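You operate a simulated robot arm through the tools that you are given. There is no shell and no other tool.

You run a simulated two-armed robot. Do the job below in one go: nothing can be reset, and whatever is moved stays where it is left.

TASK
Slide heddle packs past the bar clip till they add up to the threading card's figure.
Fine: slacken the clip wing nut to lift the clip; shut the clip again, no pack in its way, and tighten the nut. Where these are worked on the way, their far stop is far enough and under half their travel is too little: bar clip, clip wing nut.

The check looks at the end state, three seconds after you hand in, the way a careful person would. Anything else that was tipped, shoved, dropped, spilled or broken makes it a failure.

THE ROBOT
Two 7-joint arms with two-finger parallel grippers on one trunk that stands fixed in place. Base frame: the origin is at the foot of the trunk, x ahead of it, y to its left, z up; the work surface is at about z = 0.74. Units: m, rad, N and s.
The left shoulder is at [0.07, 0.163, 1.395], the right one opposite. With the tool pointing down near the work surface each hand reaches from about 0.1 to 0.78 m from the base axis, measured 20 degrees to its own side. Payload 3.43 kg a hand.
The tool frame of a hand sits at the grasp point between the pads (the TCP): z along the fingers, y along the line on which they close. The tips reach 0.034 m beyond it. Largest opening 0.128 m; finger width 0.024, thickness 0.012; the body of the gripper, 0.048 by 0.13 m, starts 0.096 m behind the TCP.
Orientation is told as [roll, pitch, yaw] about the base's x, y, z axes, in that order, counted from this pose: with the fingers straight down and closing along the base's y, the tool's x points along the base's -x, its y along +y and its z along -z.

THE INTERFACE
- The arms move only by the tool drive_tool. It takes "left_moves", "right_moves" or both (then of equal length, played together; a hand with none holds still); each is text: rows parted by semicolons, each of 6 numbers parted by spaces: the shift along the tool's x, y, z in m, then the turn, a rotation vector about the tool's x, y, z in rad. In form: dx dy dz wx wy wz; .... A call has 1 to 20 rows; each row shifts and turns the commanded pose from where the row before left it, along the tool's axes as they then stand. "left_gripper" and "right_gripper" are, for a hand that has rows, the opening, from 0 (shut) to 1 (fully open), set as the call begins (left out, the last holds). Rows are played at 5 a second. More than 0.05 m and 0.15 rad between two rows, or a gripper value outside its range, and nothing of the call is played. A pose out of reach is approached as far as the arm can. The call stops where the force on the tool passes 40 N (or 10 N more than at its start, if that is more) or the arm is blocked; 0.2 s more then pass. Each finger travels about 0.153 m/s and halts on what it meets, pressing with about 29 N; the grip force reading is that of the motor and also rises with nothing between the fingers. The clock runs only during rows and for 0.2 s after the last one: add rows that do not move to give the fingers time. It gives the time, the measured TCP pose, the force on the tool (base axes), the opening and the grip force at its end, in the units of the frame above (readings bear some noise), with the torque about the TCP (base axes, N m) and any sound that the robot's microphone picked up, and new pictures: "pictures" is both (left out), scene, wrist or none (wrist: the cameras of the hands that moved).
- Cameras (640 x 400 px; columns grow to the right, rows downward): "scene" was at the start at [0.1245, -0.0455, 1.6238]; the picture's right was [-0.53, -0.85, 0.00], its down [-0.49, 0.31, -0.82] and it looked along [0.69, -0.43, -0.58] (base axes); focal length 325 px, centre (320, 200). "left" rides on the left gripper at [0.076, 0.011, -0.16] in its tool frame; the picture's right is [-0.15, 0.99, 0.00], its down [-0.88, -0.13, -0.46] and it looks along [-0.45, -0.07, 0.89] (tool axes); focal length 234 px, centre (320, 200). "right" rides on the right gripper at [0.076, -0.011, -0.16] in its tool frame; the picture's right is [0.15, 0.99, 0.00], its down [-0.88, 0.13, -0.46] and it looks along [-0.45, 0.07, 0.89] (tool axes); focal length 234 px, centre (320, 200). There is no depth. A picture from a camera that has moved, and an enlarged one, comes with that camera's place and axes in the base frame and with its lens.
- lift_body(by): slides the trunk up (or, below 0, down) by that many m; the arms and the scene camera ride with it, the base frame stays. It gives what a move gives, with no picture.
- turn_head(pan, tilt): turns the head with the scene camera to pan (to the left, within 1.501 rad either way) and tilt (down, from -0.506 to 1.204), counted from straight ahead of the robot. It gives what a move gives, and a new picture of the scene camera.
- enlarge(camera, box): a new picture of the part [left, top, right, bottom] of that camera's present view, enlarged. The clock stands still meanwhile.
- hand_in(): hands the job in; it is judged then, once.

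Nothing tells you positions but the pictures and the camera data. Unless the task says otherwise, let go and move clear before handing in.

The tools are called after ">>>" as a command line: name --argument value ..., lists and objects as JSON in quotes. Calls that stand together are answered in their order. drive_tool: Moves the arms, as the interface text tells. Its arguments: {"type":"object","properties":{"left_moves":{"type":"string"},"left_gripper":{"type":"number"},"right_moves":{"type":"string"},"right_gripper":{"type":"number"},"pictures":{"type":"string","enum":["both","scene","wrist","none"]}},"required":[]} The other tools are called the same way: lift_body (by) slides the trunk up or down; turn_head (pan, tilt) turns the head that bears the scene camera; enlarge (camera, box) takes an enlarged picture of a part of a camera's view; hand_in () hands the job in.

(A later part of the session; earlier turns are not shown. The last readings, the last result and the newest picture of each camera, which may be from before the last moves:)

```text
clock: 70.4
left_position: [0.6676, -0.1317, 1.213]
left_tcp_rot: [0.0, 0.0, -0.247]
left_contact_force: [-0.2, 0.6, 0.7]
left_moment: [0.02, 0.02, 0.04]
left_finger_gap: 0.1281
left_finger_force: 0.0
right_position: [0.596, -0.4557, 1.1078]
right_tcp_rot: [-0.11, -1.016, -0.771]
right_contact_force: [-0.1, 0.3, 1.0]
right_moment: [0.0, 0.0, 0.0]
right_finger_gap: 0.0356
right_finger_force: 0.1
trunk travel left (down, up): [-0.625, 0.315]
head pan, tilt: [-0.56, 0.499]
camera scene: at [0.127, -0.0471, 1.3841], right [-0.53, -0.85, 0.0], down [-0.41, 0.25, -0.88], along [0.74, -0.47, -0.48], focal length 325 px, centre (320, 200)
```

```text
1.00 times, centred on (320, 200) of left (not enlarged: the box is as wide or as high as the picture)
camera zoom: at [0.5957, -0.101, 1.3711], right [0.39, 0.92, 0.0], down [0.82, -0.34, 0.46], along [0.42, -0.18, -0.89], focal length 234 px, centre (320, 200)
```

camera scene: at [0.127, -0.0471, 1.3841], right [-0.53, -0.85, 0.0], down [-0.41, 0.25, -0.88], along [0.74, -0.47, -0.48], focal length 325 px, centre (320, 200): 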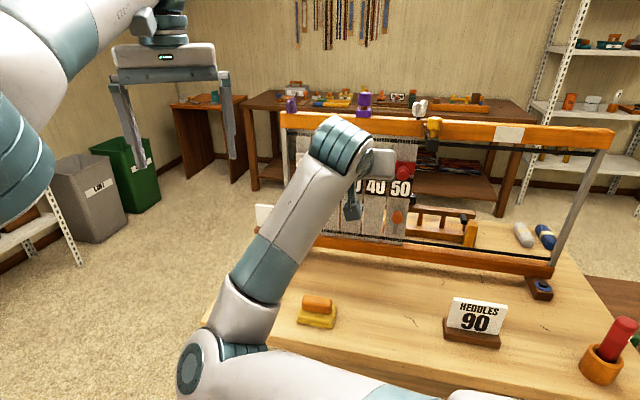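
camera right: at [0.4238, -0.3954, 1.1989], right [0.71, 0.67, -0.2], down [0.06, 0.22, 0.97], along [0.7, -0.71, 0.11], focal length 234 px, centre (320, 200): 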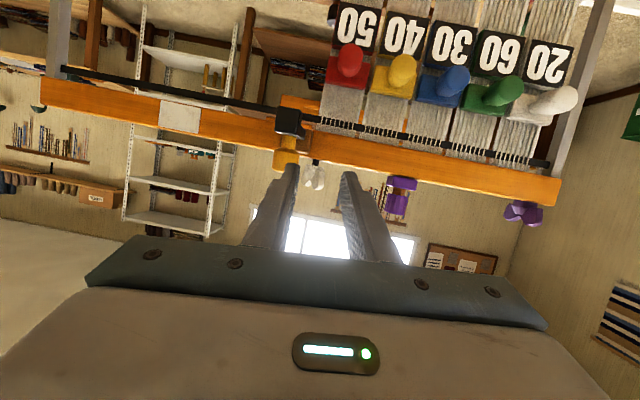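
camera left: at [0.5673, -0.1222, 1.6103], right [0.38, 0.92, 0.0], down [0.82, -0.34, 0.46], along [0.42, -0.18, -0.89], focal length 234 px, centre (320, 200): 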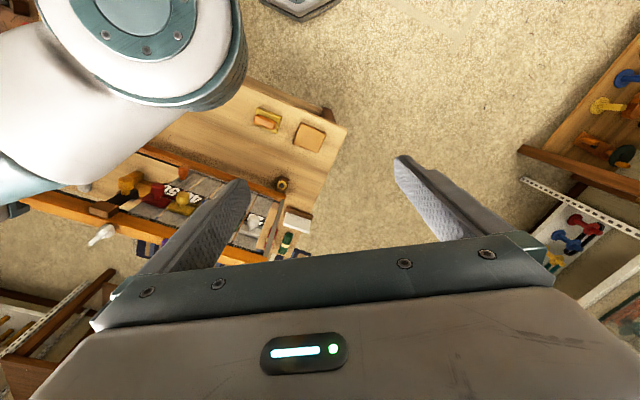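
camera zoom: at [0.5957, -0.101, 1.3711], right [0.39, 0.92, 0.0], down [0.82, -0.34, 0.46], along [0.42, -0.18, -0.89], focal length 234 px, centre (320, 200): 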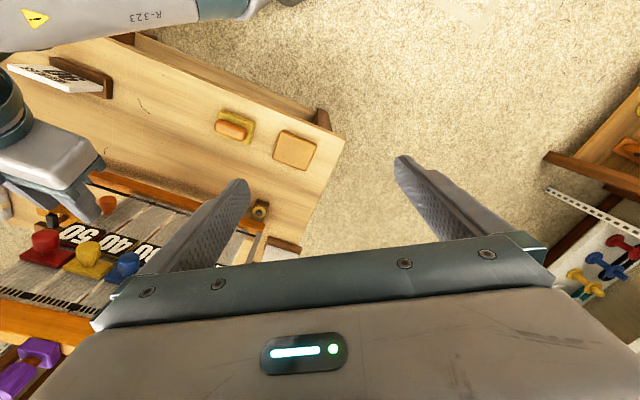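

Now the hand sits in front of the 40 pack at knob level with a clear view. I'll zoom on the knobs, the orange pin and the raised clip.

>>> enlarge --camera "right" --box '[150, 20, 470, 270]'

>>> enlarge --camera "scene" --box '[340, 80, 500, 240]'

>>> enlarge --camera "right" --box '[240, 20, 400, 120]'

```text
1.60 times, centred on (310, 145) of right
camera zoom: at [0.4742, -0.3278, 1.1285], right [0.7, 0.7, -0.18], down [0.19, 0.07, 0.98], along [0.69, -0.72, -0.09], focal length 375 px, centre (336, 288)
```

zoom: 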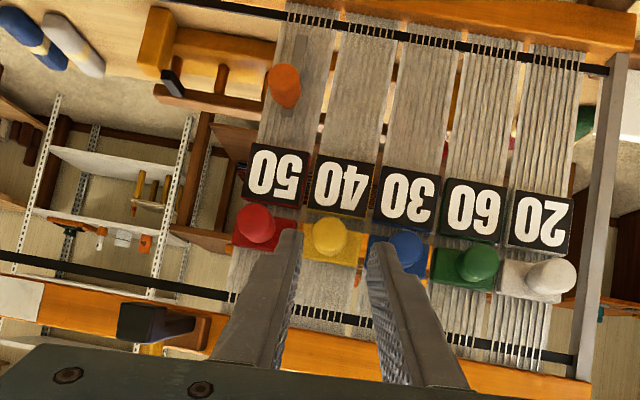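

```text
2.50 times, centred on (420, 160) of scene
camera zoom: at [0.127, -0.0471, 1.3841], right [-0.53, -0.85, 0.0], down [-0.41, 0.25, -0.88], along [0.74, -0.47, -0.48], focal length 812 px, centre (70, 300)
```

zoom: 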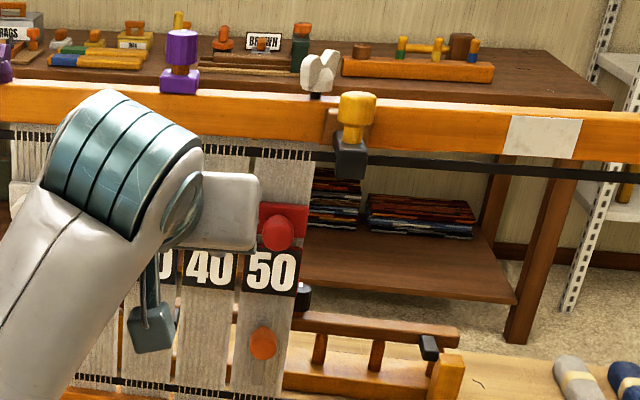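

```text
4.00 times, centred on (320, 70) of right
camera zoom: at [0.4742, -0.3278, 1.1285], right [0.7, 0.7, -0.18], down [0.19, 0.07, 0.98], along [0.69, -0.72, -0.09], focal length 937 px, centre (320, 720)
```

zoom: 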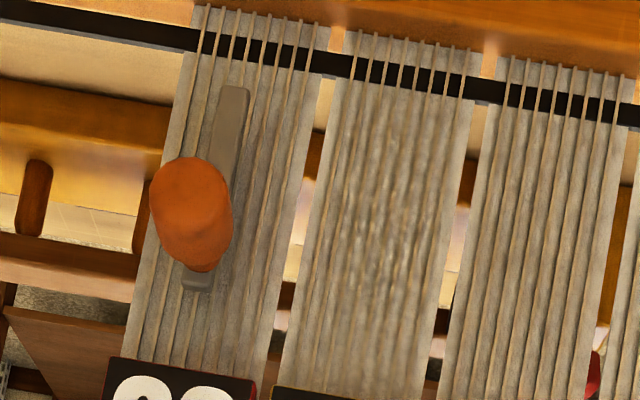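

The raised clip's foot hangs to z≈1.142 at w≈-0.82, comfortably above where the fingers will pass (z≈1.1). I'll square the hand and bring the fingertips around the 40 knob at (0.682, -0.561, 1.060).

>>> drive_tool --right_moves "0 0 0 -0.098 -0.034 0.006; -0.0123 -0.0068 0 0 0 0; -0.0122 -0.0069 0 0 0 0; 0 0 0.02 0 0 0; 0 0 0.02 0 0 0; 0 0 0.02 0 0 0; 0 0 0 0 0 0" --right_gripper 0.34 --pictures "both"

>>> enlarge --camera "right" --box '[200, 60, 440, 220]'

```text
clock: 72.0
left_position: [0.6679, -0.1318, 1.2128]
left_tcp_rot: [0.0, -0.001, -0.247]
left_contact_force: [0.8, -0.2, 0.2]
left_moment: [0.0, -0.03, -0.06]
left_finger_gap: 0.1278
left_finger_force: 0.2
right_position: [0.633, -0.5102, 1.1004]
right_tcp_rot: [-0.006, -1.049, -0.779]
right_contact_force: [-0.5, 0.4, -0.8]
right_moment: [-0.01, -0.01, 0.0]
right_finger_gap: 0.0435
right_finger_force: 0.0
trunk travel left (down, up): [-0.625, 0.315]
head pan, tilt: [-0.56, 0.499]
camera scene: at [0.1269, -0.0468, 1.3842], right [-0.53, -0.85, 0.0], down [-0.41, 0.25, -0.88], along [0.74, -0.47, -0.48], focal length 325 px, centre (320, 200)
camera right: at [0.4998, -0.3933, 1.1139], right [0.65, 0.75, -0.13], down [0.12, 0.06, 0.99], along [0.75, -0.66, -0.05], focal length 234 px, centre (320, 200)
```

scene: 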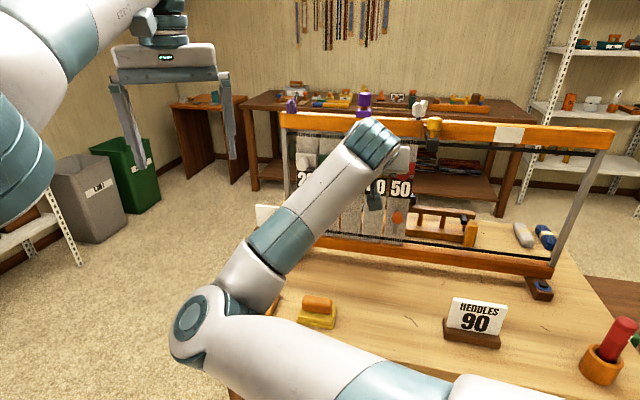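
right: 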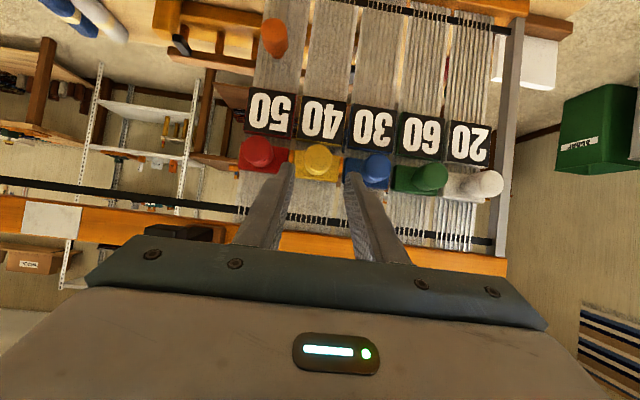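

```text
2.50 times, centred on (320, 140) of right
camera zoom: at [0.4998, -0.3933, 1.1139], right [0.65, 0.75, -0.13], down [0.12, 0.06, 0.99], along [0.75, -0.66, -0.05], focal length 585 px, centre (320, 350)
```

zoom: 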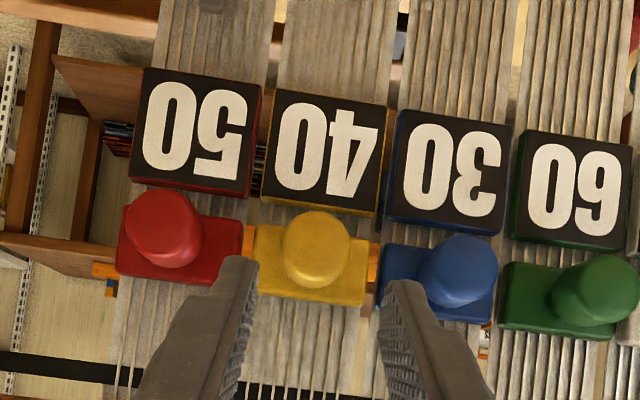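

Well aligned with the 40 knob. I'll advance 50 mm so the fingertips cage it.

>>> drive_tool --right_moves "0 -0.001 0.02 0 0 0; 0 0 0.02 0 0 0; 0 0 0.012 0 0 0; 0 0 0 0 0 0" --pictures "wrist"

>>> enlarge --camera "right" --box '[200, 60, 440, 220]'

>>> enlarge --camera "left" --box '[0, 120, 240, 320]'

```text
clock: 73.0
left_position: [0.6671, -0.1317, 1.211]
left_tcp_rot: [-0.001, 0.0, -0.249]
left_contact_force: [0.0, 0.9, -0.5]
left_moment: [0.01, 0.02, 0.03]
left_finger_gap: 0.1281
left_finger_force: 0.1
right_position: [0.6629, -0.5436, 1.0736]
right_tcp_rot: [-0.006, -1.05, -0.778]
right_contact_force: [-1.1, -0.2, -0.1]
right_moment: [0.0, 0.0, 0.03]
right_finger_gap: 0.0435
right_finger_force: 0.0
trunk travel left (down, up): [-0.625, 0.315]
head pan, tilt: [-0.56, 0.499]
camera right: at [0.5303, -0.4267, 1.0879], right [0.65, 0.75, -0.13], down [0.12, 0.06, 0.99], along [0.75, -0.66, -0.05], focal length 234 px, centre (320, 200)
```

right: 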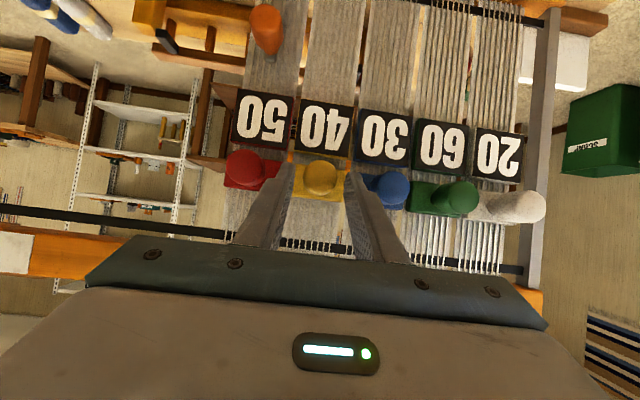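

```text
2.50 times, centred on (320, 140) of right
camera zoom: at [0.5303, -0.4267, 1.0879], right [0.65, 0.75, -0.13], down [0.12, 0.06, 0.99], along [0.75, -0.66, -0.05], focal length 585 px, centre (320, 350)
```

zoom: 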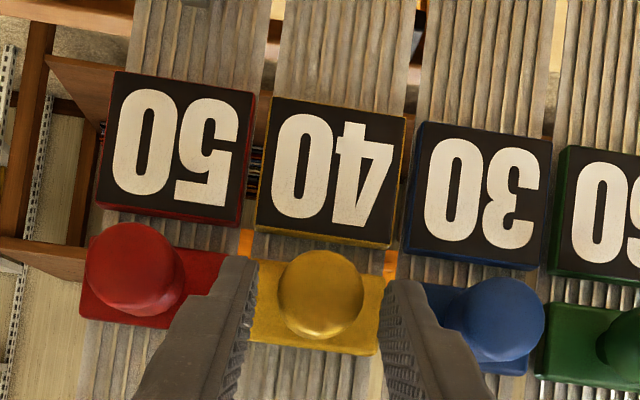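

```text
2.00 times, centred on (120, 220) of left
camera zoom: at [0.5956, -0.1009, 1.3712], right [0.39, 0.92, 0.0], down [0.82, -0.34, 0.46], along [0.42, -0.18, -0.89], focal length 468 px, centre (720, 160)
```

zoom: 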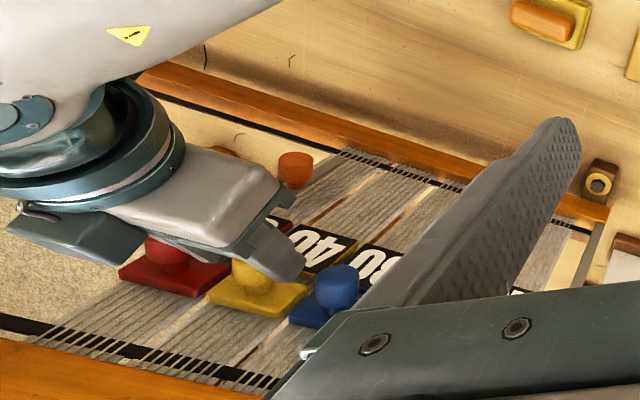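

The knob is caged. I'll push gently along -u 25 mm and see whether packs 40 and 50 slide.

>>> drive_tool --right_moves "0 -0.006 0 0 0 0; 0 -0.006 0 0 0 0; 0 -0.006 0 0 0 0; 0 -0.006 0 0 0 0; 0 0 0 0 0 0" --pictures "wrist"

>>> enlarge --camera "right" --box '[160, 0, 440, 220]'

```text
clock: 74.2
left_position: [0.6663, -0.132, 1.2125]
left_tcp_rot: [0.0, 0.0, -0.249]
left_contact_force: [0.1, -0.4, 0.0]
left_moment: [0.01, -0.01, 0.01]
left_finger_gap: 0.1282
left_finger_force: 0.1
right_position: [0.6448, -0.5609, 1.0727]
right_tcp_rot: [-0.005, -1.051, -0.78]
right_contact_force: [-0.3, 0.3, 0.7]
right_moment: [0.0, -0.01, -0.01]
right_finger_gap: 0.0437
right_finger_force: 0.0
trunk travel left (down, up): [-0.625, 0.315]
head pan, tilt: [-0.56, 0.499]
camera right: at [0.5127, -0.444, 1.0876], right [0.65, 0.75, -0.13], down [0.12, 0.06, 0.99], along [0.75, -0.66, -0.05], focal length 234 px, centre (320, 200)
```

right: 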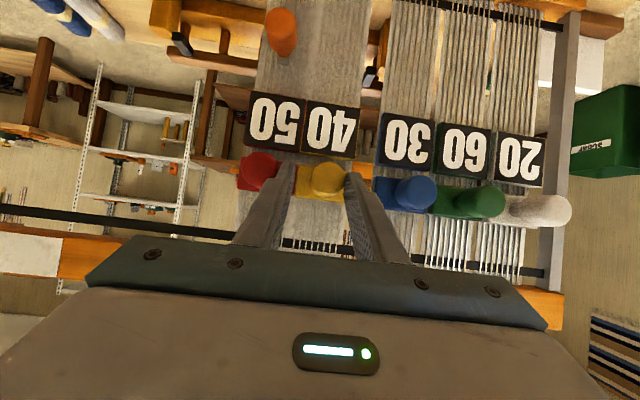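

```text
1.82 times, centred on (300, 110) of right
camera zoom: at [0.5127, -0.444, 1.0876], right [0.65, 0.75, -0.13], down [0.12, 0.06, 0.99], along [0.75, -0.66, -0.05], focal length 426 px, centre (356, 364)
```

zoom: 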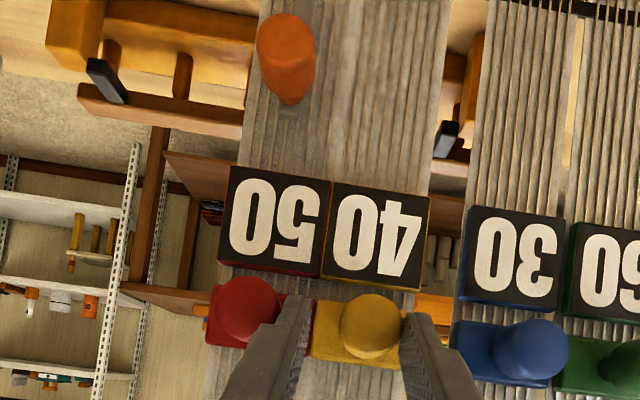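

Pack 40 slides easily and has met pack 50. I'll push on a little to see whether 50 moves too.

>>> drive_tool --right_moves "0 -0.005 0 0 0 0; 0 -0.005 0 0 0 0; 0 -0.005 0 0 0 0; 0 0 0 0 0 0" --pictures "wrist"

>>> enlarge --camera "right" --box '[160, 0, 440, 220]'

>>> enlarge --camera "scene" --box '[340, 80, 500, 240]'

```text
clock: 75.2
left_position: [0.6667, -0.1315, 1.2128]
left_tcp_rot: [-0.001, 0.0, -0.249]
left_contact_force: [0.6, -0.1, -0.7]
left_moment: [0.02, 0.0, -0.03]
left_finger_gap: 0.1281
left_finger_force: 0.0
right_position: [0.6343, -0.5722, 1.0729]
right_tcp_rot: [-0.006, -1.05, -0.778]
right_contact_force: [0.6, -0.1, 0.8]
right_moment: [0.01, 0.0, 0.03]
right_finger_gap: 0.0436
right_finger_force: 0.1
trunk travel left (down, up): [-0.625, 0.315]
head pan, tilt: [-0.56, 0.499]
camera right: at [0.5021, -0.4547, 1.0878], right [0.65, 0.75, -0.13], down [0.12, 0.06, 0.99], along [0.75, -0.66, -0.05], focal length 234 px, centre (320, 200)
```

right: 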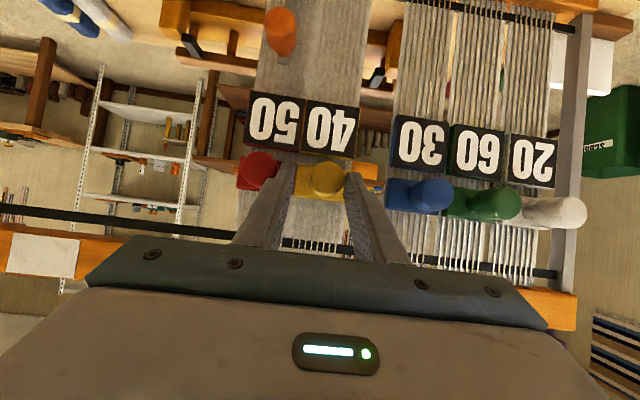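

```text
1.82 times, centred on (300, 110) of right
camera zoom: at [0.5021, -0.4547, 1.0878], right [0.65, 0.75, -0.13], down [0.12, 0.06, 0.99], along [0.75, -0.66, -0.05], focal length 426 px, centre (356, 364)
```

zoom: 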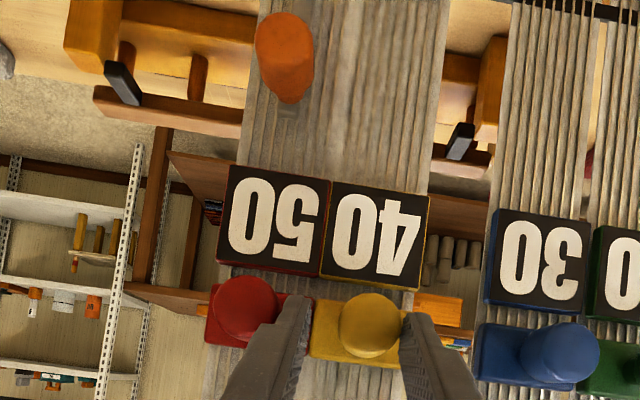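

```text
2.50 times, centred on (420, 160) of scene
camera zoom: at [0.1269, -0.0472, 1.3842], right [-0.53, -0.85, 0.0], down [-0.41, 0.25, -0.88], along [0.74, -0.47, -0.48], focal length 812 px, centre (70, 300)
```

zoom: 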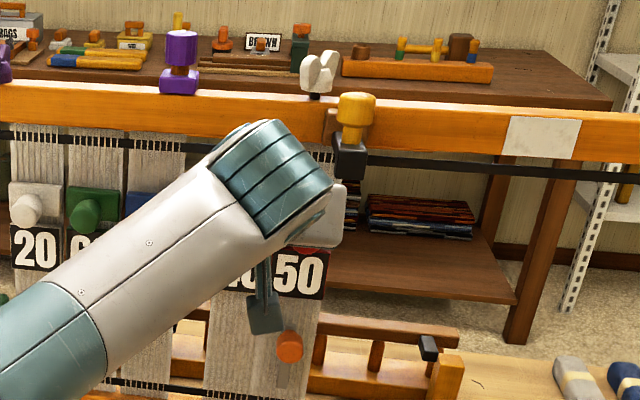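

Both packs slide together with little force (the orange bolt is just part of pack 50). I'll push on slowly under the raised clip.

>>> drive_tool --right_moves "0 -0.01 0 0 0 0; 0 -0.01 0 0 0 0; 0 -0.01 0 0 0 0; 0 -0.01 0 0 0 0; 0 -0.01 0 0 0 0; 0 0 0 0 0 0" --pictures "wrist"

>>> enlarge --camera "scene" --box '[340, 80, 500, 240]'

>>> enlarge --camera "left" --box '[0, 120, 240, 320]'

```text
clock: 76.6
left_position: [0.6673, -0.1326, 1.213]
left_tcp_rot: [0.001, 0.0, -0.25]
left_contact_force: [0.6, -0.4, 0.6]
left_moment: [0.03, -0.01, 0.03]
left_finger_gap: 0.128
left_finger_force: 0.0
right_position: [0.5989, -0.6081, 1.0731]
right_tcp_rot: [-0.003, -1.05, -0.783]
right_contact_force: [0.9, 0.6, -0.2]
right_moment: [0.01, 0.01, 0.02]
right_finger_gap: 0.0437
right_finger_force: 0.1
trunk travel left (down, up): [-0.625, 0.315]
head pan, tilt: [-0.56, 0.499]
camera right: at [0.4669, -0.4905, 1.0885], right [0.65, 0.75, -0.13], down [0.12, 0.06, 0.99], along [0.75, -0.66, -0.05], focal length 234 px, centre (320, 200)
```

right: 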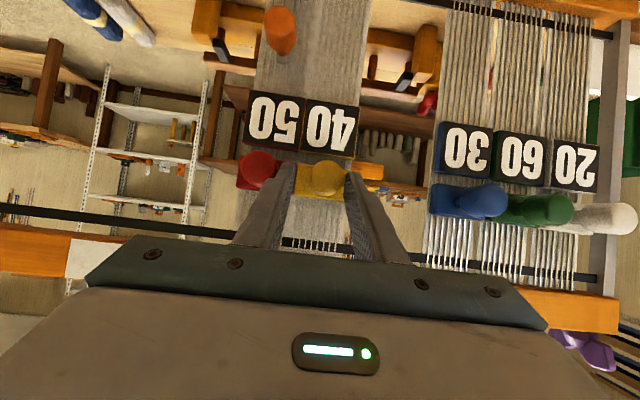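

```text
2.50 times, centred on (420, 160) of scene
camera zoom: at [0.1265, -0.0476, 1.3842], right [-0.53, -0.85, 0.0], down [-0.41, 0.25, -0.88], along [0.74, -0.47, -0.48], focal length 812 px, centre (70, 300)
```

zoom: 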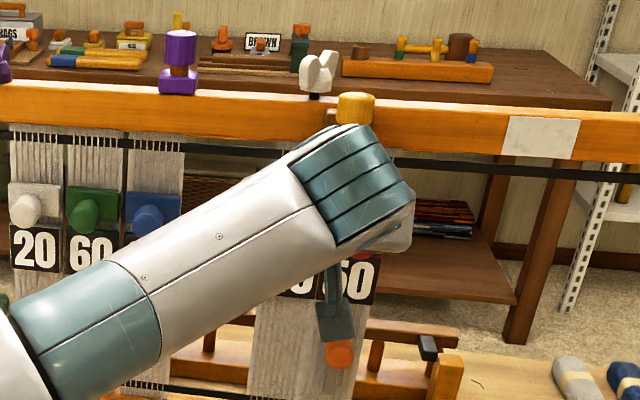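

```text
2.00 times, centred on (120, 220) of left
camera zoom: at [0.5952, -0.1018, 1.3713], right [0.39, 0.92, 0.0], down [0.82, -0.34, 0.46], along [0.42, -0.18, -0.89], focal length 468 px, centre (720, 160)
```

zoom: 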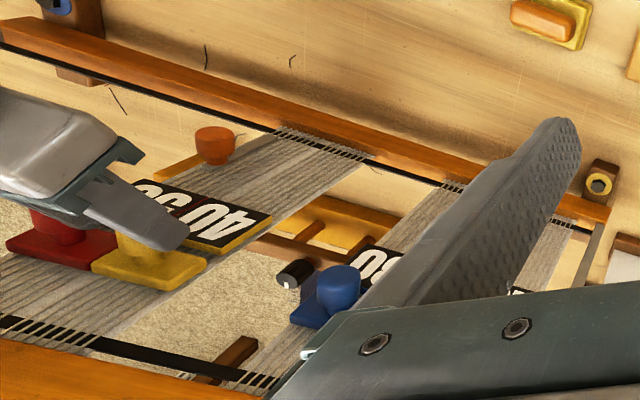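

>>> drive_tool --right_moves "0 -0.01 0 0 0 0; 0 -0.01 0 0 0 0; 0 -0.01 0 0 0 0; 0 -0.01 0 0 0 0; 0 -0.01 0 0 0 0; 0 -0.01 0 0 0 0; 0 0 0 0 0 0" --pictures "wrist"

>>> drive_tool --right_moves "0 -0.01 0 0 0 0; 0 -0.01 0 0 0 0; 0 -0.01 0 0 0 0; 0 -0.01 0 0 0 0; 0 -0.01 0 0 0 0; 0 -0.01 0 0 0 0; 0 0 0 0 0 0" --pictures "both"

>>> enlarge --camera "right" --box '[160, 0, 560, 260]'

```text
clock: 78.2
left_position: [0.6671, -0.1317, 1.2125]
left_tcp_rot: [-0.001, 0.001, -0.249]
left_contact_force: [0.4, 0.2, -0.1]
left_moment: [0.02, -0.01, 0.0]
left_finger_gap: 0.128
left_finger_force: 0.2
right_position: [0.5566, -0.6491, 1.0729]
right_tcp_rot: [-0.004, -1.052, -0.781]
right_contact_force: [0.3, 0.7, -0.1]
right_moment: [-0.03, 0.0, -0.03]
right_finger_gap: 0.0434
right_finger_force: 0.0
trunk travel left (down, up): [-0.625, 0.315]
head pan, tilt: [-0.56, 0.499]
camera right: at [0.4242, -0.5325, 1.0885], right [0.65, 0.75, -0.13], down [0.12, 0.06, 0.99], along [0.75, -0.66, -0.05], focal length 234 px, centre (320, 200)
```

right: 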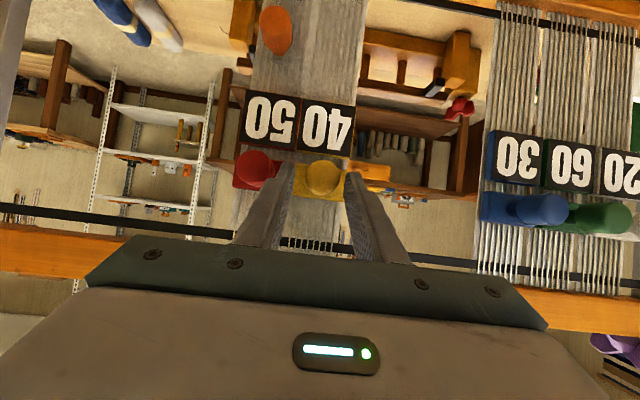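

```text
clock: 79.8
left_position: [0.6676, -0.1325, 1.2116]
left_tcp_rot: [-0.002, 0.0, -0.249]
left_contact_force: [-0.2, 0.0, -0.4]
left_moment: [0.0, -0.01, 0.0]
left_finger_gap: 0.1281
left_finger_force: 0.1
right_position: [0.5143, -0.6925, 1.0742]
right_tcp_rot: [-0.005, -1.051, -0.78]
right_contact_force: [0.3, 0.4, 0.2]
right_moment: [0.01, 0.01, -0.01]
right_finger_gap: 0.0433
right_finger_force: 0.0
trunk travel left (down, up): [-0.625, 0.315]
head pan, tilt: [-0.56, 0.499]
camera scene: at [0.1268, -0.0473, 1.3842], right [-0.53, -0.85, 0.0], down [-0.41, 0.25, -0.88], along [0.74, -0.47, -0.48], focal length 325 px, centre (320, 200)
camera right: at [0.3821, -0.5747, 1.0883], right [0.65, 0.75, -0.13], down [0.12, 0.06, 0.99], along [0.75, -0.66, -0.05], focal length 234 px, centre (320, 200)
```

scene: 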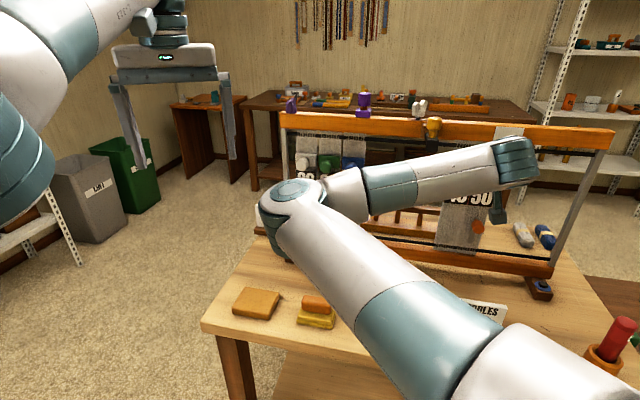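
right: 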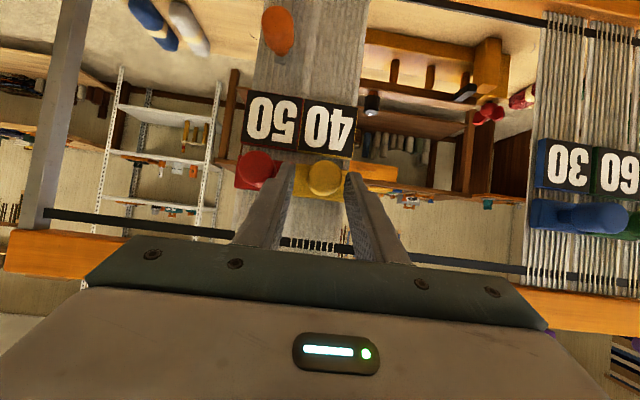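

```text
1.54 times, centred on (360, 130) of right
camera zoom: at [0.3821, -0.5747, 1.0883], right [0.65, 0.75, -0.13], down [0.12, 0.06, 0.99], along [0.75, -0.66, -0.05], focal length 360 px, centre (258, 308)
```

zoom: 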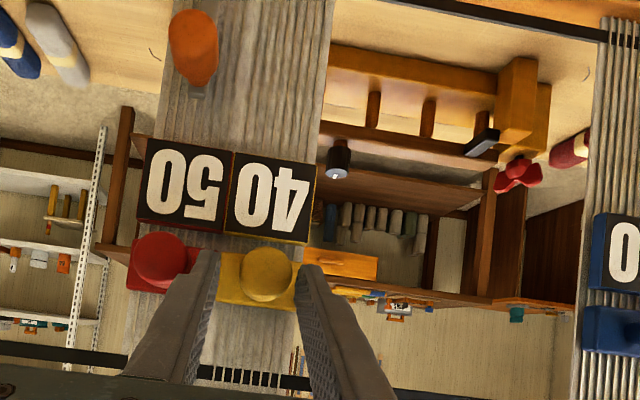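

Packs 50 and 40 now sit well past the clip (40's knob at p≈-0.12, clip at -0.03). I'll withdraw the hand straight back and look.

>>> drive_tool --right_moves "0 -0.006 0 0 0 0; 0 0 -0.03 0 0 0; 0 0 -0.03 0 0 0; 0 0 -0.03 0 0 0; 0 0 -0.02 0 0 0; 0 0 0 0 0 0" --pictures "both"

>>> enlarge --camera "right" --box '[160, 0, 640, 300]'

```text
clock: 81.2
left_position: [0.6688, -0.1326, 1.2114]
left_tcp_rot: [0.001, 0.001, -0.249]
left_contact_force: [-0.4, 0.4, -0.6]
left_moment: [0.01, 0.0, 0.02]
left_finger_gap: 0.1281
left_finger_force: 0.1
right_position: [0.4434, -0.6279, 1.127]
right_tcp_rot: [-0.005, -1.05, -0.778]
right_contact_force: [0.7, 0.6, 0.4]
right_moment: [0.0, 0.01, 0.03]
right_finger_gap: 0.0437
right_finger_force: 0.1
trunk travel left (down, up): [-0.625, 0.315]
head pan, tilt: [-0.56, 0.499]
camera scene: at [0.1275, -0.0477, 1.3841], right [-0.53, -0.85, 0.0], down [-0.41, 0.25, -0.88], along [0.74, -0.47, -0.48], focal length 325 px, centre (320, 200)
camera right: at [0.3114, -0.5117, 1.1427], right [0.65, 0.75, -0.13], down [0.12, 0.06, 0.99], along [0.75, -0.66, -0.05], focal length 234 px, centre (320, 200)
```

scene: 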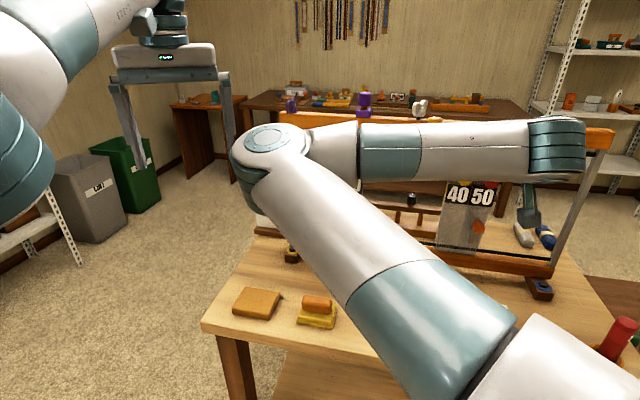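
right: 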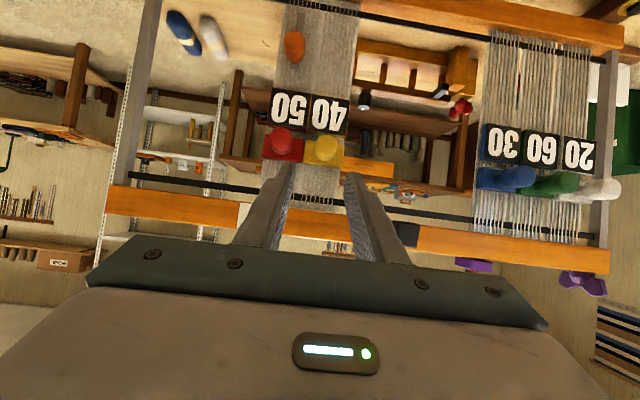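

```text
1.33 times, centred on (400, 150) of right
camera zoom: at [0.3114, -0.5117, 1.1427], right [0.65, 0.75, -0.13], down [0.12, 0.06, 0.99], along [0.75, -0.66, -0.05], focal length 312 px, centre (213, 267)
```

zoom: 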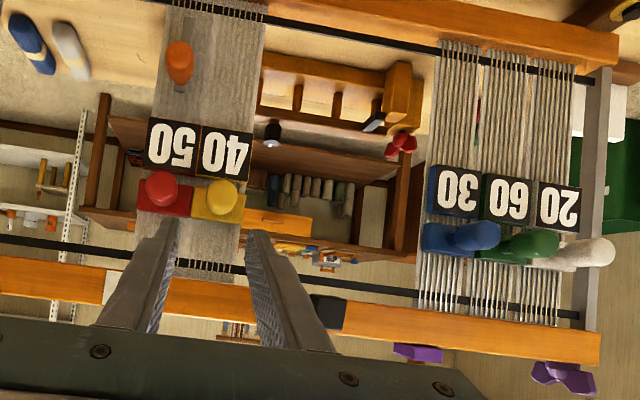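

Both packs are clear. Now I'll raise the hand, unpitch it to near tool-down, and come over the raised clip's knob.

>>> drive_tool --right_moves "-0.0312 0 -0.0179 0 0 0; -0.0312 0 -0.0179 0 0 0; -0.0312 0 -0.0179 0 0 0; -0.0312 0 -0.0179 0 0 0; -0.0312 0 -0.0179 0 0 0; 0 0 0 0 0.15 0; 0 0 0 0 0.15 0; 0 0 0 0 0.15 0; 0 0 0 0 0.15 0; 0 0 0 0 0.15 0; 0 0 0 0 0.15 0; 0 0.034 0 0 0 0; 0 0.034 0 0 0 0; 0 0.034 0 0 0 0; 0 0 0 0 0 0" --right_gripper 0.4 --pictures "both"

>>> enlarge --camera "right" --box '[200, 80, 440, 280]'

>>> enlarge --camera "scene" --box '[380, 60, 540, 160]'

```text
clock: 84.4
left_position: [0.668, -0.1313, 1.2125]
left_tcp_rot: [-0.001, -0.001, -0.247]
left_contact_force: [-0.3, 0.3, 0.5]
left_moment: [0.03, -0.02, 0.03]
left_finger_gap: 0.128
left_finger_force: 0.0
right_position: [0.5151, -0.5555, 1.3085]
right_tcp_rot: [-0.001, -0.152, -0.78]
right_contact_force: [0.6, 0.8, -0.6]
right_moment: [0.01, -0.02, 0.01]
right_finger_gap: 0.0512
right_finger_force: 0.1
trunk travel left (down, up): [-0.625, 0.315]
head pan, tilt: [-0.56, 0.499]
camera scene: at [0.1267, -0.0475, 1.3842], right [-0.53, -0.85, 0.0], down [-0.41, 0.25, -0.88], along [0.74, -0.47, -0.48], focal length 325 px, centre (320, 200)
camera right: at [0.438, -0.4927, 1.4553], right [0.6, 0.8, -0.02], down [0.66, -0.47, 0.58], along [0.46, -0.36, -0.81], focal length 234 px, centre (320, 200)
```

scene: 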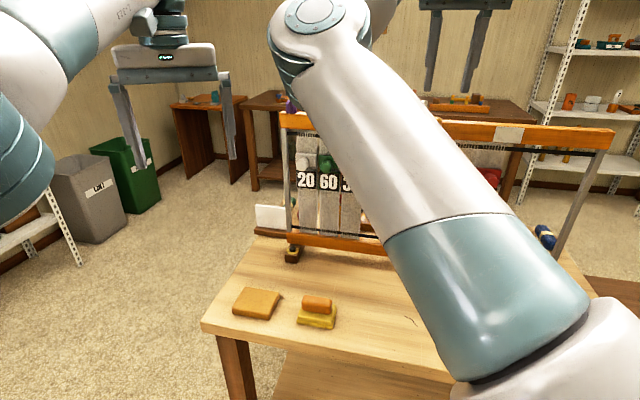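
right: 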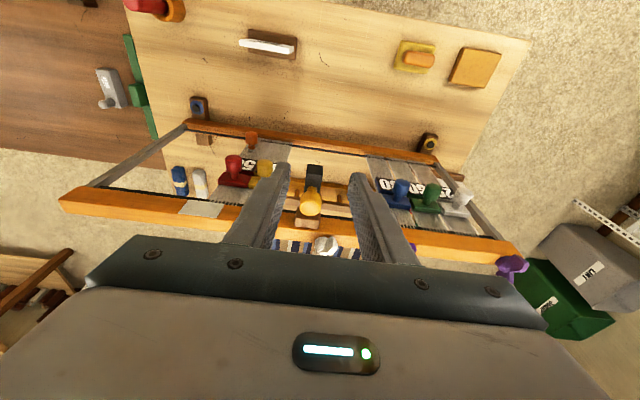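

```text
2.00 times, centred on (320, 180) of right
camera zoom: at [0.438, -0.4927, 1.4553], right [0.6, 0.8, -0.02], down [0.66, -0.47, 0.58], along [0.46, -0.36, -0.81], focal length 468 px, centre (320, 240)
```

zoom: 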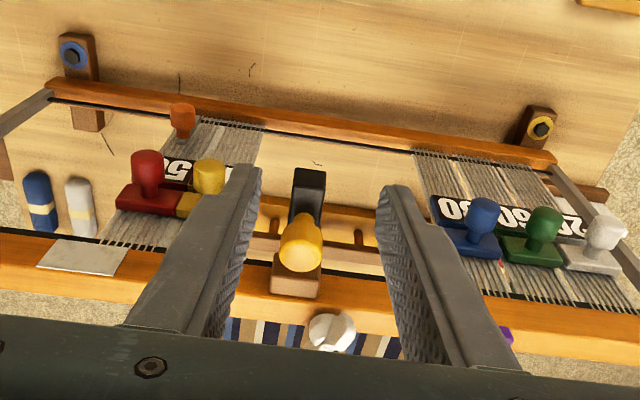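

```text
4.00 times, centred on (460, 110) of scene
camera zoom: at [0.1267, -0.0475, 1.3842], right [-0.53, -0.85, 0.0], down [-0.41, 0.25, -0.88], along [0.74, -0.47, -0.48], focal length 1299 px, centre (-240, 560)
```

zoom: 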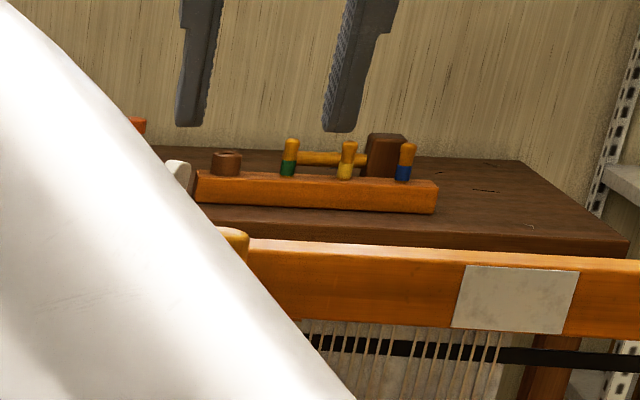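

The knob of the raised clip is about 70 mm ahead and 120 mm below the tool. I'll move over it, descend around it and check.

>>> drive_tool --right_moves "-0.034 -0.001 0 0 0 0; -0.034 -0.001 0 0 0 0; 0 0 0.03 0 0 0; 0 0 0.03 0 0 0; 0 0 0.02 0 0 0; 0 0 0 0 0 0" --pictures "wrist"

>>> enlarge --camera "right" --box '[240, 100, 400, 220]'

```text
clock: 85.8
left_position: [0.6663, -0.131, 1.2126]
left_tcp_rot: [0.001, 0.0, -0.248]
left_contact_force: [-1.0, 0.5, -0.4]
left_moment: [-0.04, -0.01, -0.03]
left_finger_gap: 0.1282
left_finger_force: 0.1
right_position: [0.5695, -0.6129, 1.2399]
right_tcp_rot: [-0.003, -0.152, -0.78]
right_contact_force: [-0.6, 0.4, 0.1]
right_moment: [0.01, -0.02, 0.02]
right_finger_gap: 0.0515
right_finger_force: 0.1
trunk travel left (down, up): [-0.625, 0.315]
head pan, tilt: [-0.56, 0.499]
camera right: at [0.4919, -0.5508, 1.3869], right [0.59, 0.8, -0.02], down [0.66, -0.47, 0.58], along [0.46, -0.36, -0.81], focal length 234 px, centre (320, 200)
```

right: 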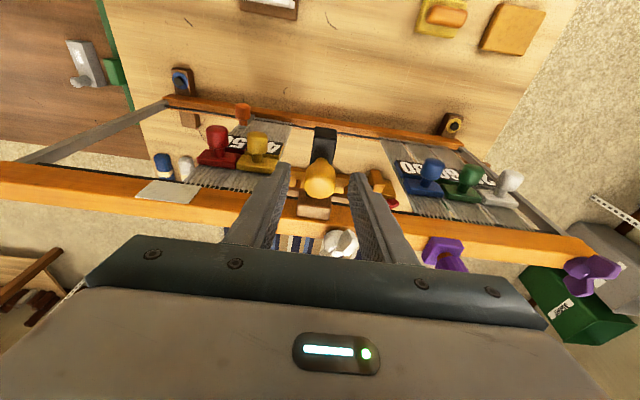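

```text
3.33 times, centred on (320, 160) of right
camera zoom: at [0.4919, -0.5508, 1.3869], right [0.59, 0.8, -0.02], down [0.66, -0.47, 0.58], along [0.46, -0.36, -0.81], focal length 781 px, centre (320, 333)
```

zoom: 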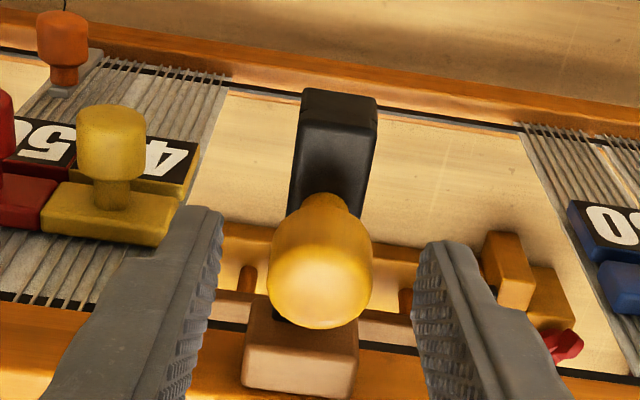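

>>> drive_tool --right_moves "0 0 0.02 0 0 0; 0 0 0.02 0 0 0; 0 0 0 0 0 0" --pictures "none"

>>> drive_tool --right_moves "0 0 0 0 0 0; 0 0 0 0 0 0; 0 0 0 0 0 0" --right_gripper 0 --pictures "wrist"

>>> enlarge --camera "right" --box '[240, 100, 400, 220]'

```text
clock: 86.6
left_position: [0.6669, -0.132, 1.2122]
left_tcp_rot: [-0.001, 0.0, -0.249]
left_contact_force: [0.0, -0.3, 0.2]
left_moment: [-0.02, -0.04, -0.01]
left_finger_gap: 0.1281
left_finger_force: 0.0
right_position: [0.5737, -0.6176, 1.2005]
right_tcp_rot: [0.0, -0.149, -0.783]
right_contact_force: [-0.2, -0.3, 0.1]
right_moment: [0.0, -0.01, 0.02]
right_finger_gap: 0.0511
right_finger_force: 0.0
trunk travel left (down, up): [-0.625, 0.315]
head pan, tilt: [-0.56, 0.499]
```

```text
clock: 87.4
left_position: [0.6674, -0.1313, 1.213]
left_tcp_rot: [0.0, 0.001, -0.248]
left_contact_force: [-0.5, 0.3, -0.4]
left_moment: [-0.04, -0.03, -0.02]
left_finger_gap: 0.128
left_finger_force: 0.1
right_position: [0.5748, -0.6166, 1.1995]
right_tcp_rot: [0.0, -0.15, -0.782]
right_contact_force: [1.5, 2.4, -0.7]
right_moment: [0.95, -0.97, 0.0]
right_finger_gap: 0.0296
right_finger_force: 45.2
trunk travel left (down, up): [-0.625, 0.315]
head pan, tilt: [-0.56, 0.499]
camera right: at [0.4971, -0.5543, 1.3475], right [0.59, 0.8, -0.02], down [0.66, -0.47, 0.58], along [0.46, -0.36, -0.81], focal length 234 px, centre (320, 200)
```

right: 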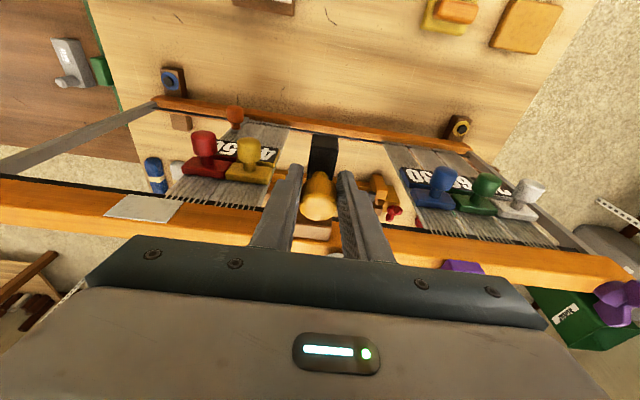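

```text
3.33 times, centred on (320, 160) of right
camera zoom: at [0.4971, -0.5543, 1.3475], right [0.59, 0.8, -0.02], down [0.66, -0.47, 0.58], along [0.46, -0.36, -0.81], focal length 781 px, centre (320, 333)
```

zoom: 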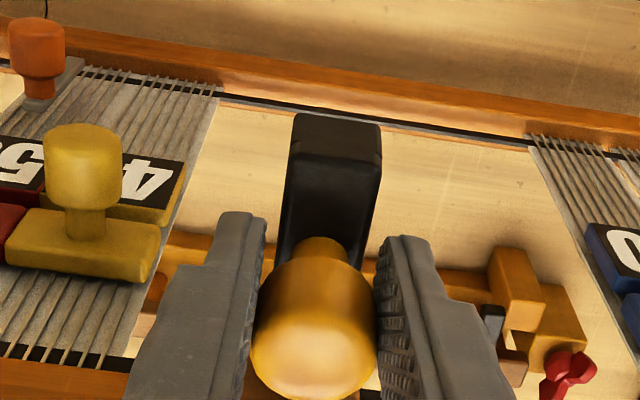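

Gripped. I'll rotate clip and hand back down about the hinge.

>>> drive_tool --right_moves "0.0048 0 0.0043 0 -0.1 0; 0.0048 0 0.0043 0 -0.1 0; 0.0048 0 0.0043 0 -0.1 0; 0 0 0 0 0 0" --pictures "wrist"

>>> enlarge --camera "right" --box '[240, 100, 400, 220]'

```text
clock: 88.4
left_position: [0.6687, -0.1314, 1.2119]
left_tcp_rot: [0.0, 0.001, -0.25]
left_contact_force: [0.0, 0.2, 0.1]
left_moment: [0.02, 0.01, -0.03]
left_finger_gap: 0.1282
left_finger_force: 0.1
right_position: [0.5663, -0.6094, 1.1824]
right_tcp_rot: [-0.001, -0.446, -0.782]
right_contact_force: [-6.5, 11.5, -20.5]
right_moment: [1.85, 0.51, 0.31]
right_finger_gap: 0.0296
right_finger_force: 45.4
trunk travel left (down, up): [-0.625, 0.315]
head pan, tilt: [-0.56, 0.499]
camera right: at [0.4621, -0.5197, 1.2942], right [0.6, 0.79, -0.06], down [0.52, -0.33, 0.79], along [0.61, -0.51, -0.61], focal length 234 px, centre (320, 200)
```

right: 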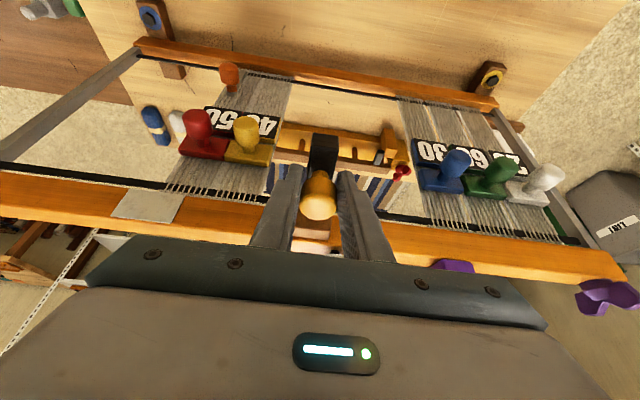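

```text
3.33 times, centred on (320, 160) of right
camera zoom: at [0.4621, -0.5197, 1.2942], right [0.6, 0.79, -0.06], down [0.52, -0.33, 0.79], along [0.61, -0.51, -0.61], focal length 781 px, centre (320, 333)
```

zoom: 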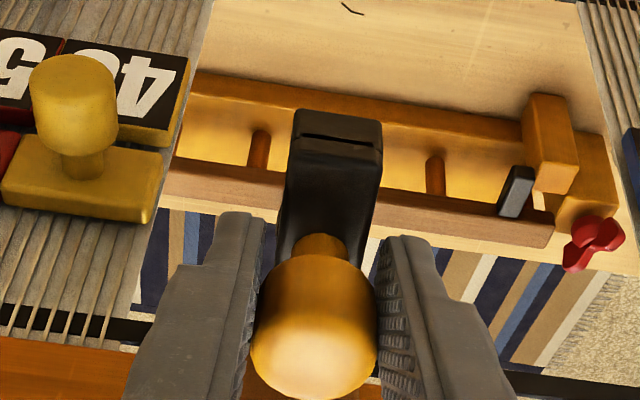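

>>> drive_tool --right_moves "0.0065 0 0.005 0 -0.1 0; 0.006 0 0.005 0 -0.1 0; 0.0055 0 0.0045 0 -0.1 0; 0 0 0 0 0 0" --pictures "wrist"

>>> enlarge --camera "right" --box '[240, 80, 400, 220]'

```text
clock: 89.4
left_position: [0.6683, -0.1336, 1.2107]
left_tcp_rot: [0.002, 0.002, -0.249]
left_contact_force: [-0.1, -0.5, 0.4]
left_moment: [0.02, -0.02, 0.03]
left_finger_gap: 0.128
left_finger_force: 0.1
right_position: [0.5628, -0.6054, 1.1612]
right_tcp_rot: [-0.003, -0.75, -0.779]
right_contact_force: [2.4, 0.2, -12.0]
right_moment: [1.27, -0.05, 0.45]
right_finger_gap: 0.0295
right_finger_force: 45.2
trunk travel left (down, up): [-0.625, 0.315]
head pan, tilt: [-0.56, 0.499]
camera right: at [0.4391, -0.4967, 1.2271], right [0.62, 0.78, -0.1], down [0.33, -0.14, 0.93], along [0.71, -0.61, -0.34], focal length 234 px, centre (320, 200)
```

right: 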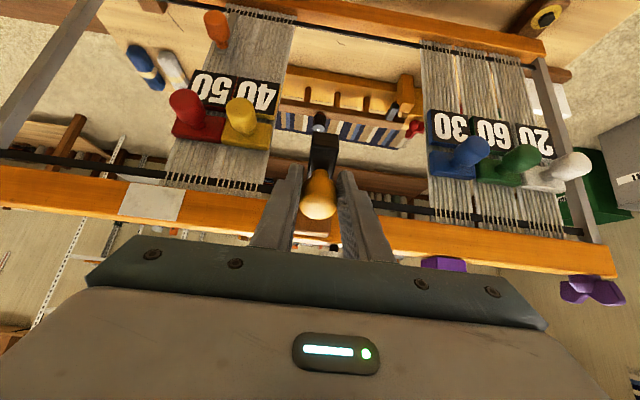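

```text
2.86 times, centred on (320, 150) of right
camera zoom: at [0.4391, -0.4967, 1.2271], right [0.62, 0.78, -0.1], down [0.33, -0.14, 0.93], along [0.71, -0.61, -0.34], focal length 669 px, centre (320, 343)
```

zoom: 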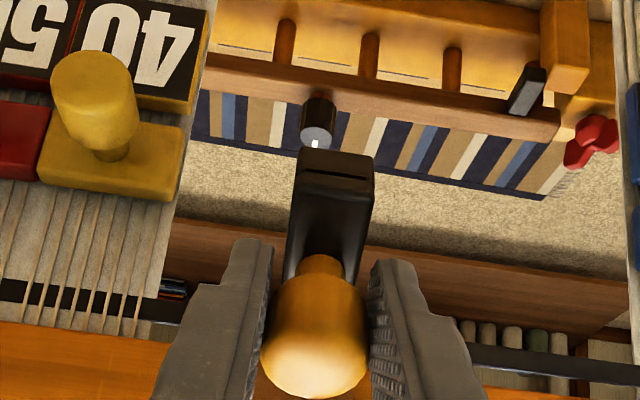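

>>> drive_tool --right_moves "0.0055 0 0.0045 0 -0.1 0; 0.0055 0 0.0045 0 -0.1 0; 0.0055 0 0.0045 0 -0.1 0; 0 0 0 0 0 0" --pictures "both"

>>> enlarge --camera "right" --box '[240, 80, 400, 220]'

>>> enlarge --camera "left" --box '[0, 120, 240, 320]'

```text
clock: 90.4
left_position: [0.6697, -0.1343, 1.209]
left_tcp_rot: [0.001, 0.003, -0.249]
left_contact_force: [-0.4, -0.5, 0.8]
left_moment: [0.03, 0.02, 0.01]
left_finger_gap: 0.1278
left_finger_force: 0.1
right_position: [0.5627, -0.6055, 1.1389]
right_tcp_rot: [-0.006, -1.049, -0.776]
right_contact_force: [9.1, -6.5, -10.6]
right_moment: [1.08, 0.29, 0.69]
right_finger_gap: 0.0297
right_finger_force: 44.4
trunk travel left (down, up): [-0.625, 0.315]
head pan, tilt: [-0.56, 0.499]
camera scene: at [0.1301, -0.05, 1.3838], right [-0.53, -0.85, 0.0], down [-0.41, 0.26, -0.88], along [0.74, -0.47, -0.48], focal length 325 px, centre (320, 200)
camera right: at [0.431, -0.489, 1.153], right [0.65, 0.75, -0.13], down [0.13, 0.06, 0.99], along [0.75, -0.66, -0.05], focal length 234 px, centre (320, 200)
```

scene: 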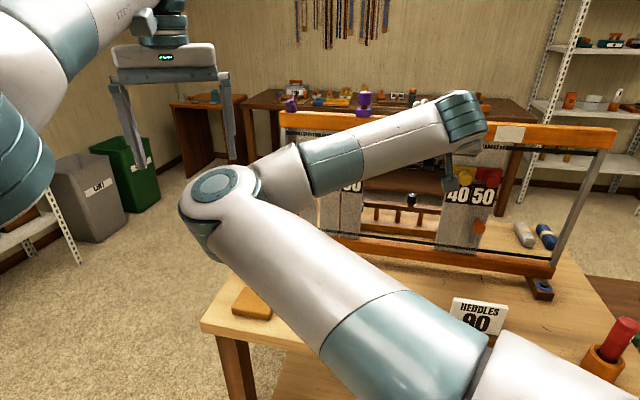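
right: 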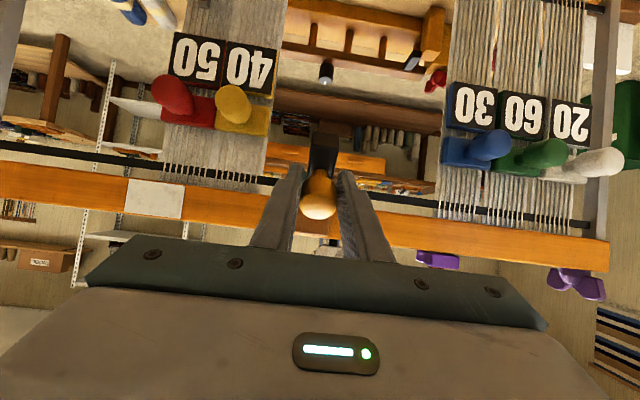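

```text
2.86 times, centred on (320, 150) of right
camera zoom: at [0.431, -0.489, 1.153], right [0.65, 0.75, -0.13], down [0.13, 0.06, 0.99], along [0.75, -0.66, -0.05], focal length 669 px, centre (320, 343)
```

zoom: 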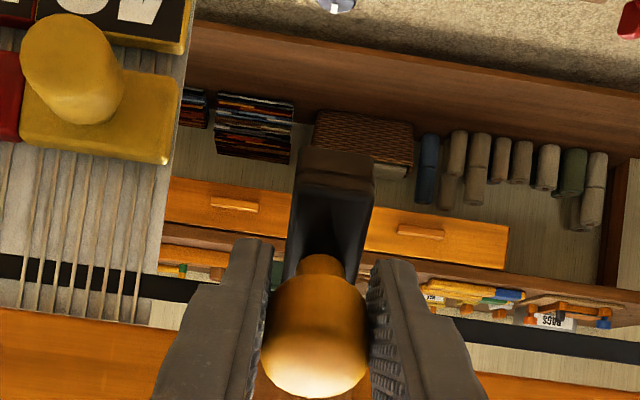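

```text
2.00 times, centred on (120, 220) of left
camera zoom: at [0.5987, -0.1039, 1.3695], right [0.39, 0.92, 0.0], down [0.82, -0.34, 0.45], along [0.42, -0.17, -0.89], focal length 468 px, centre (720, 160)
```

zoom: 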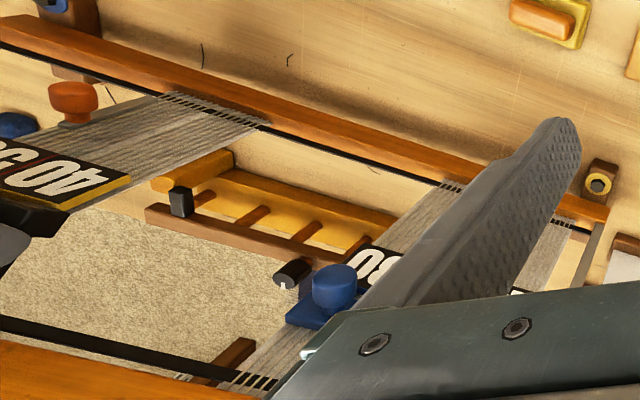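

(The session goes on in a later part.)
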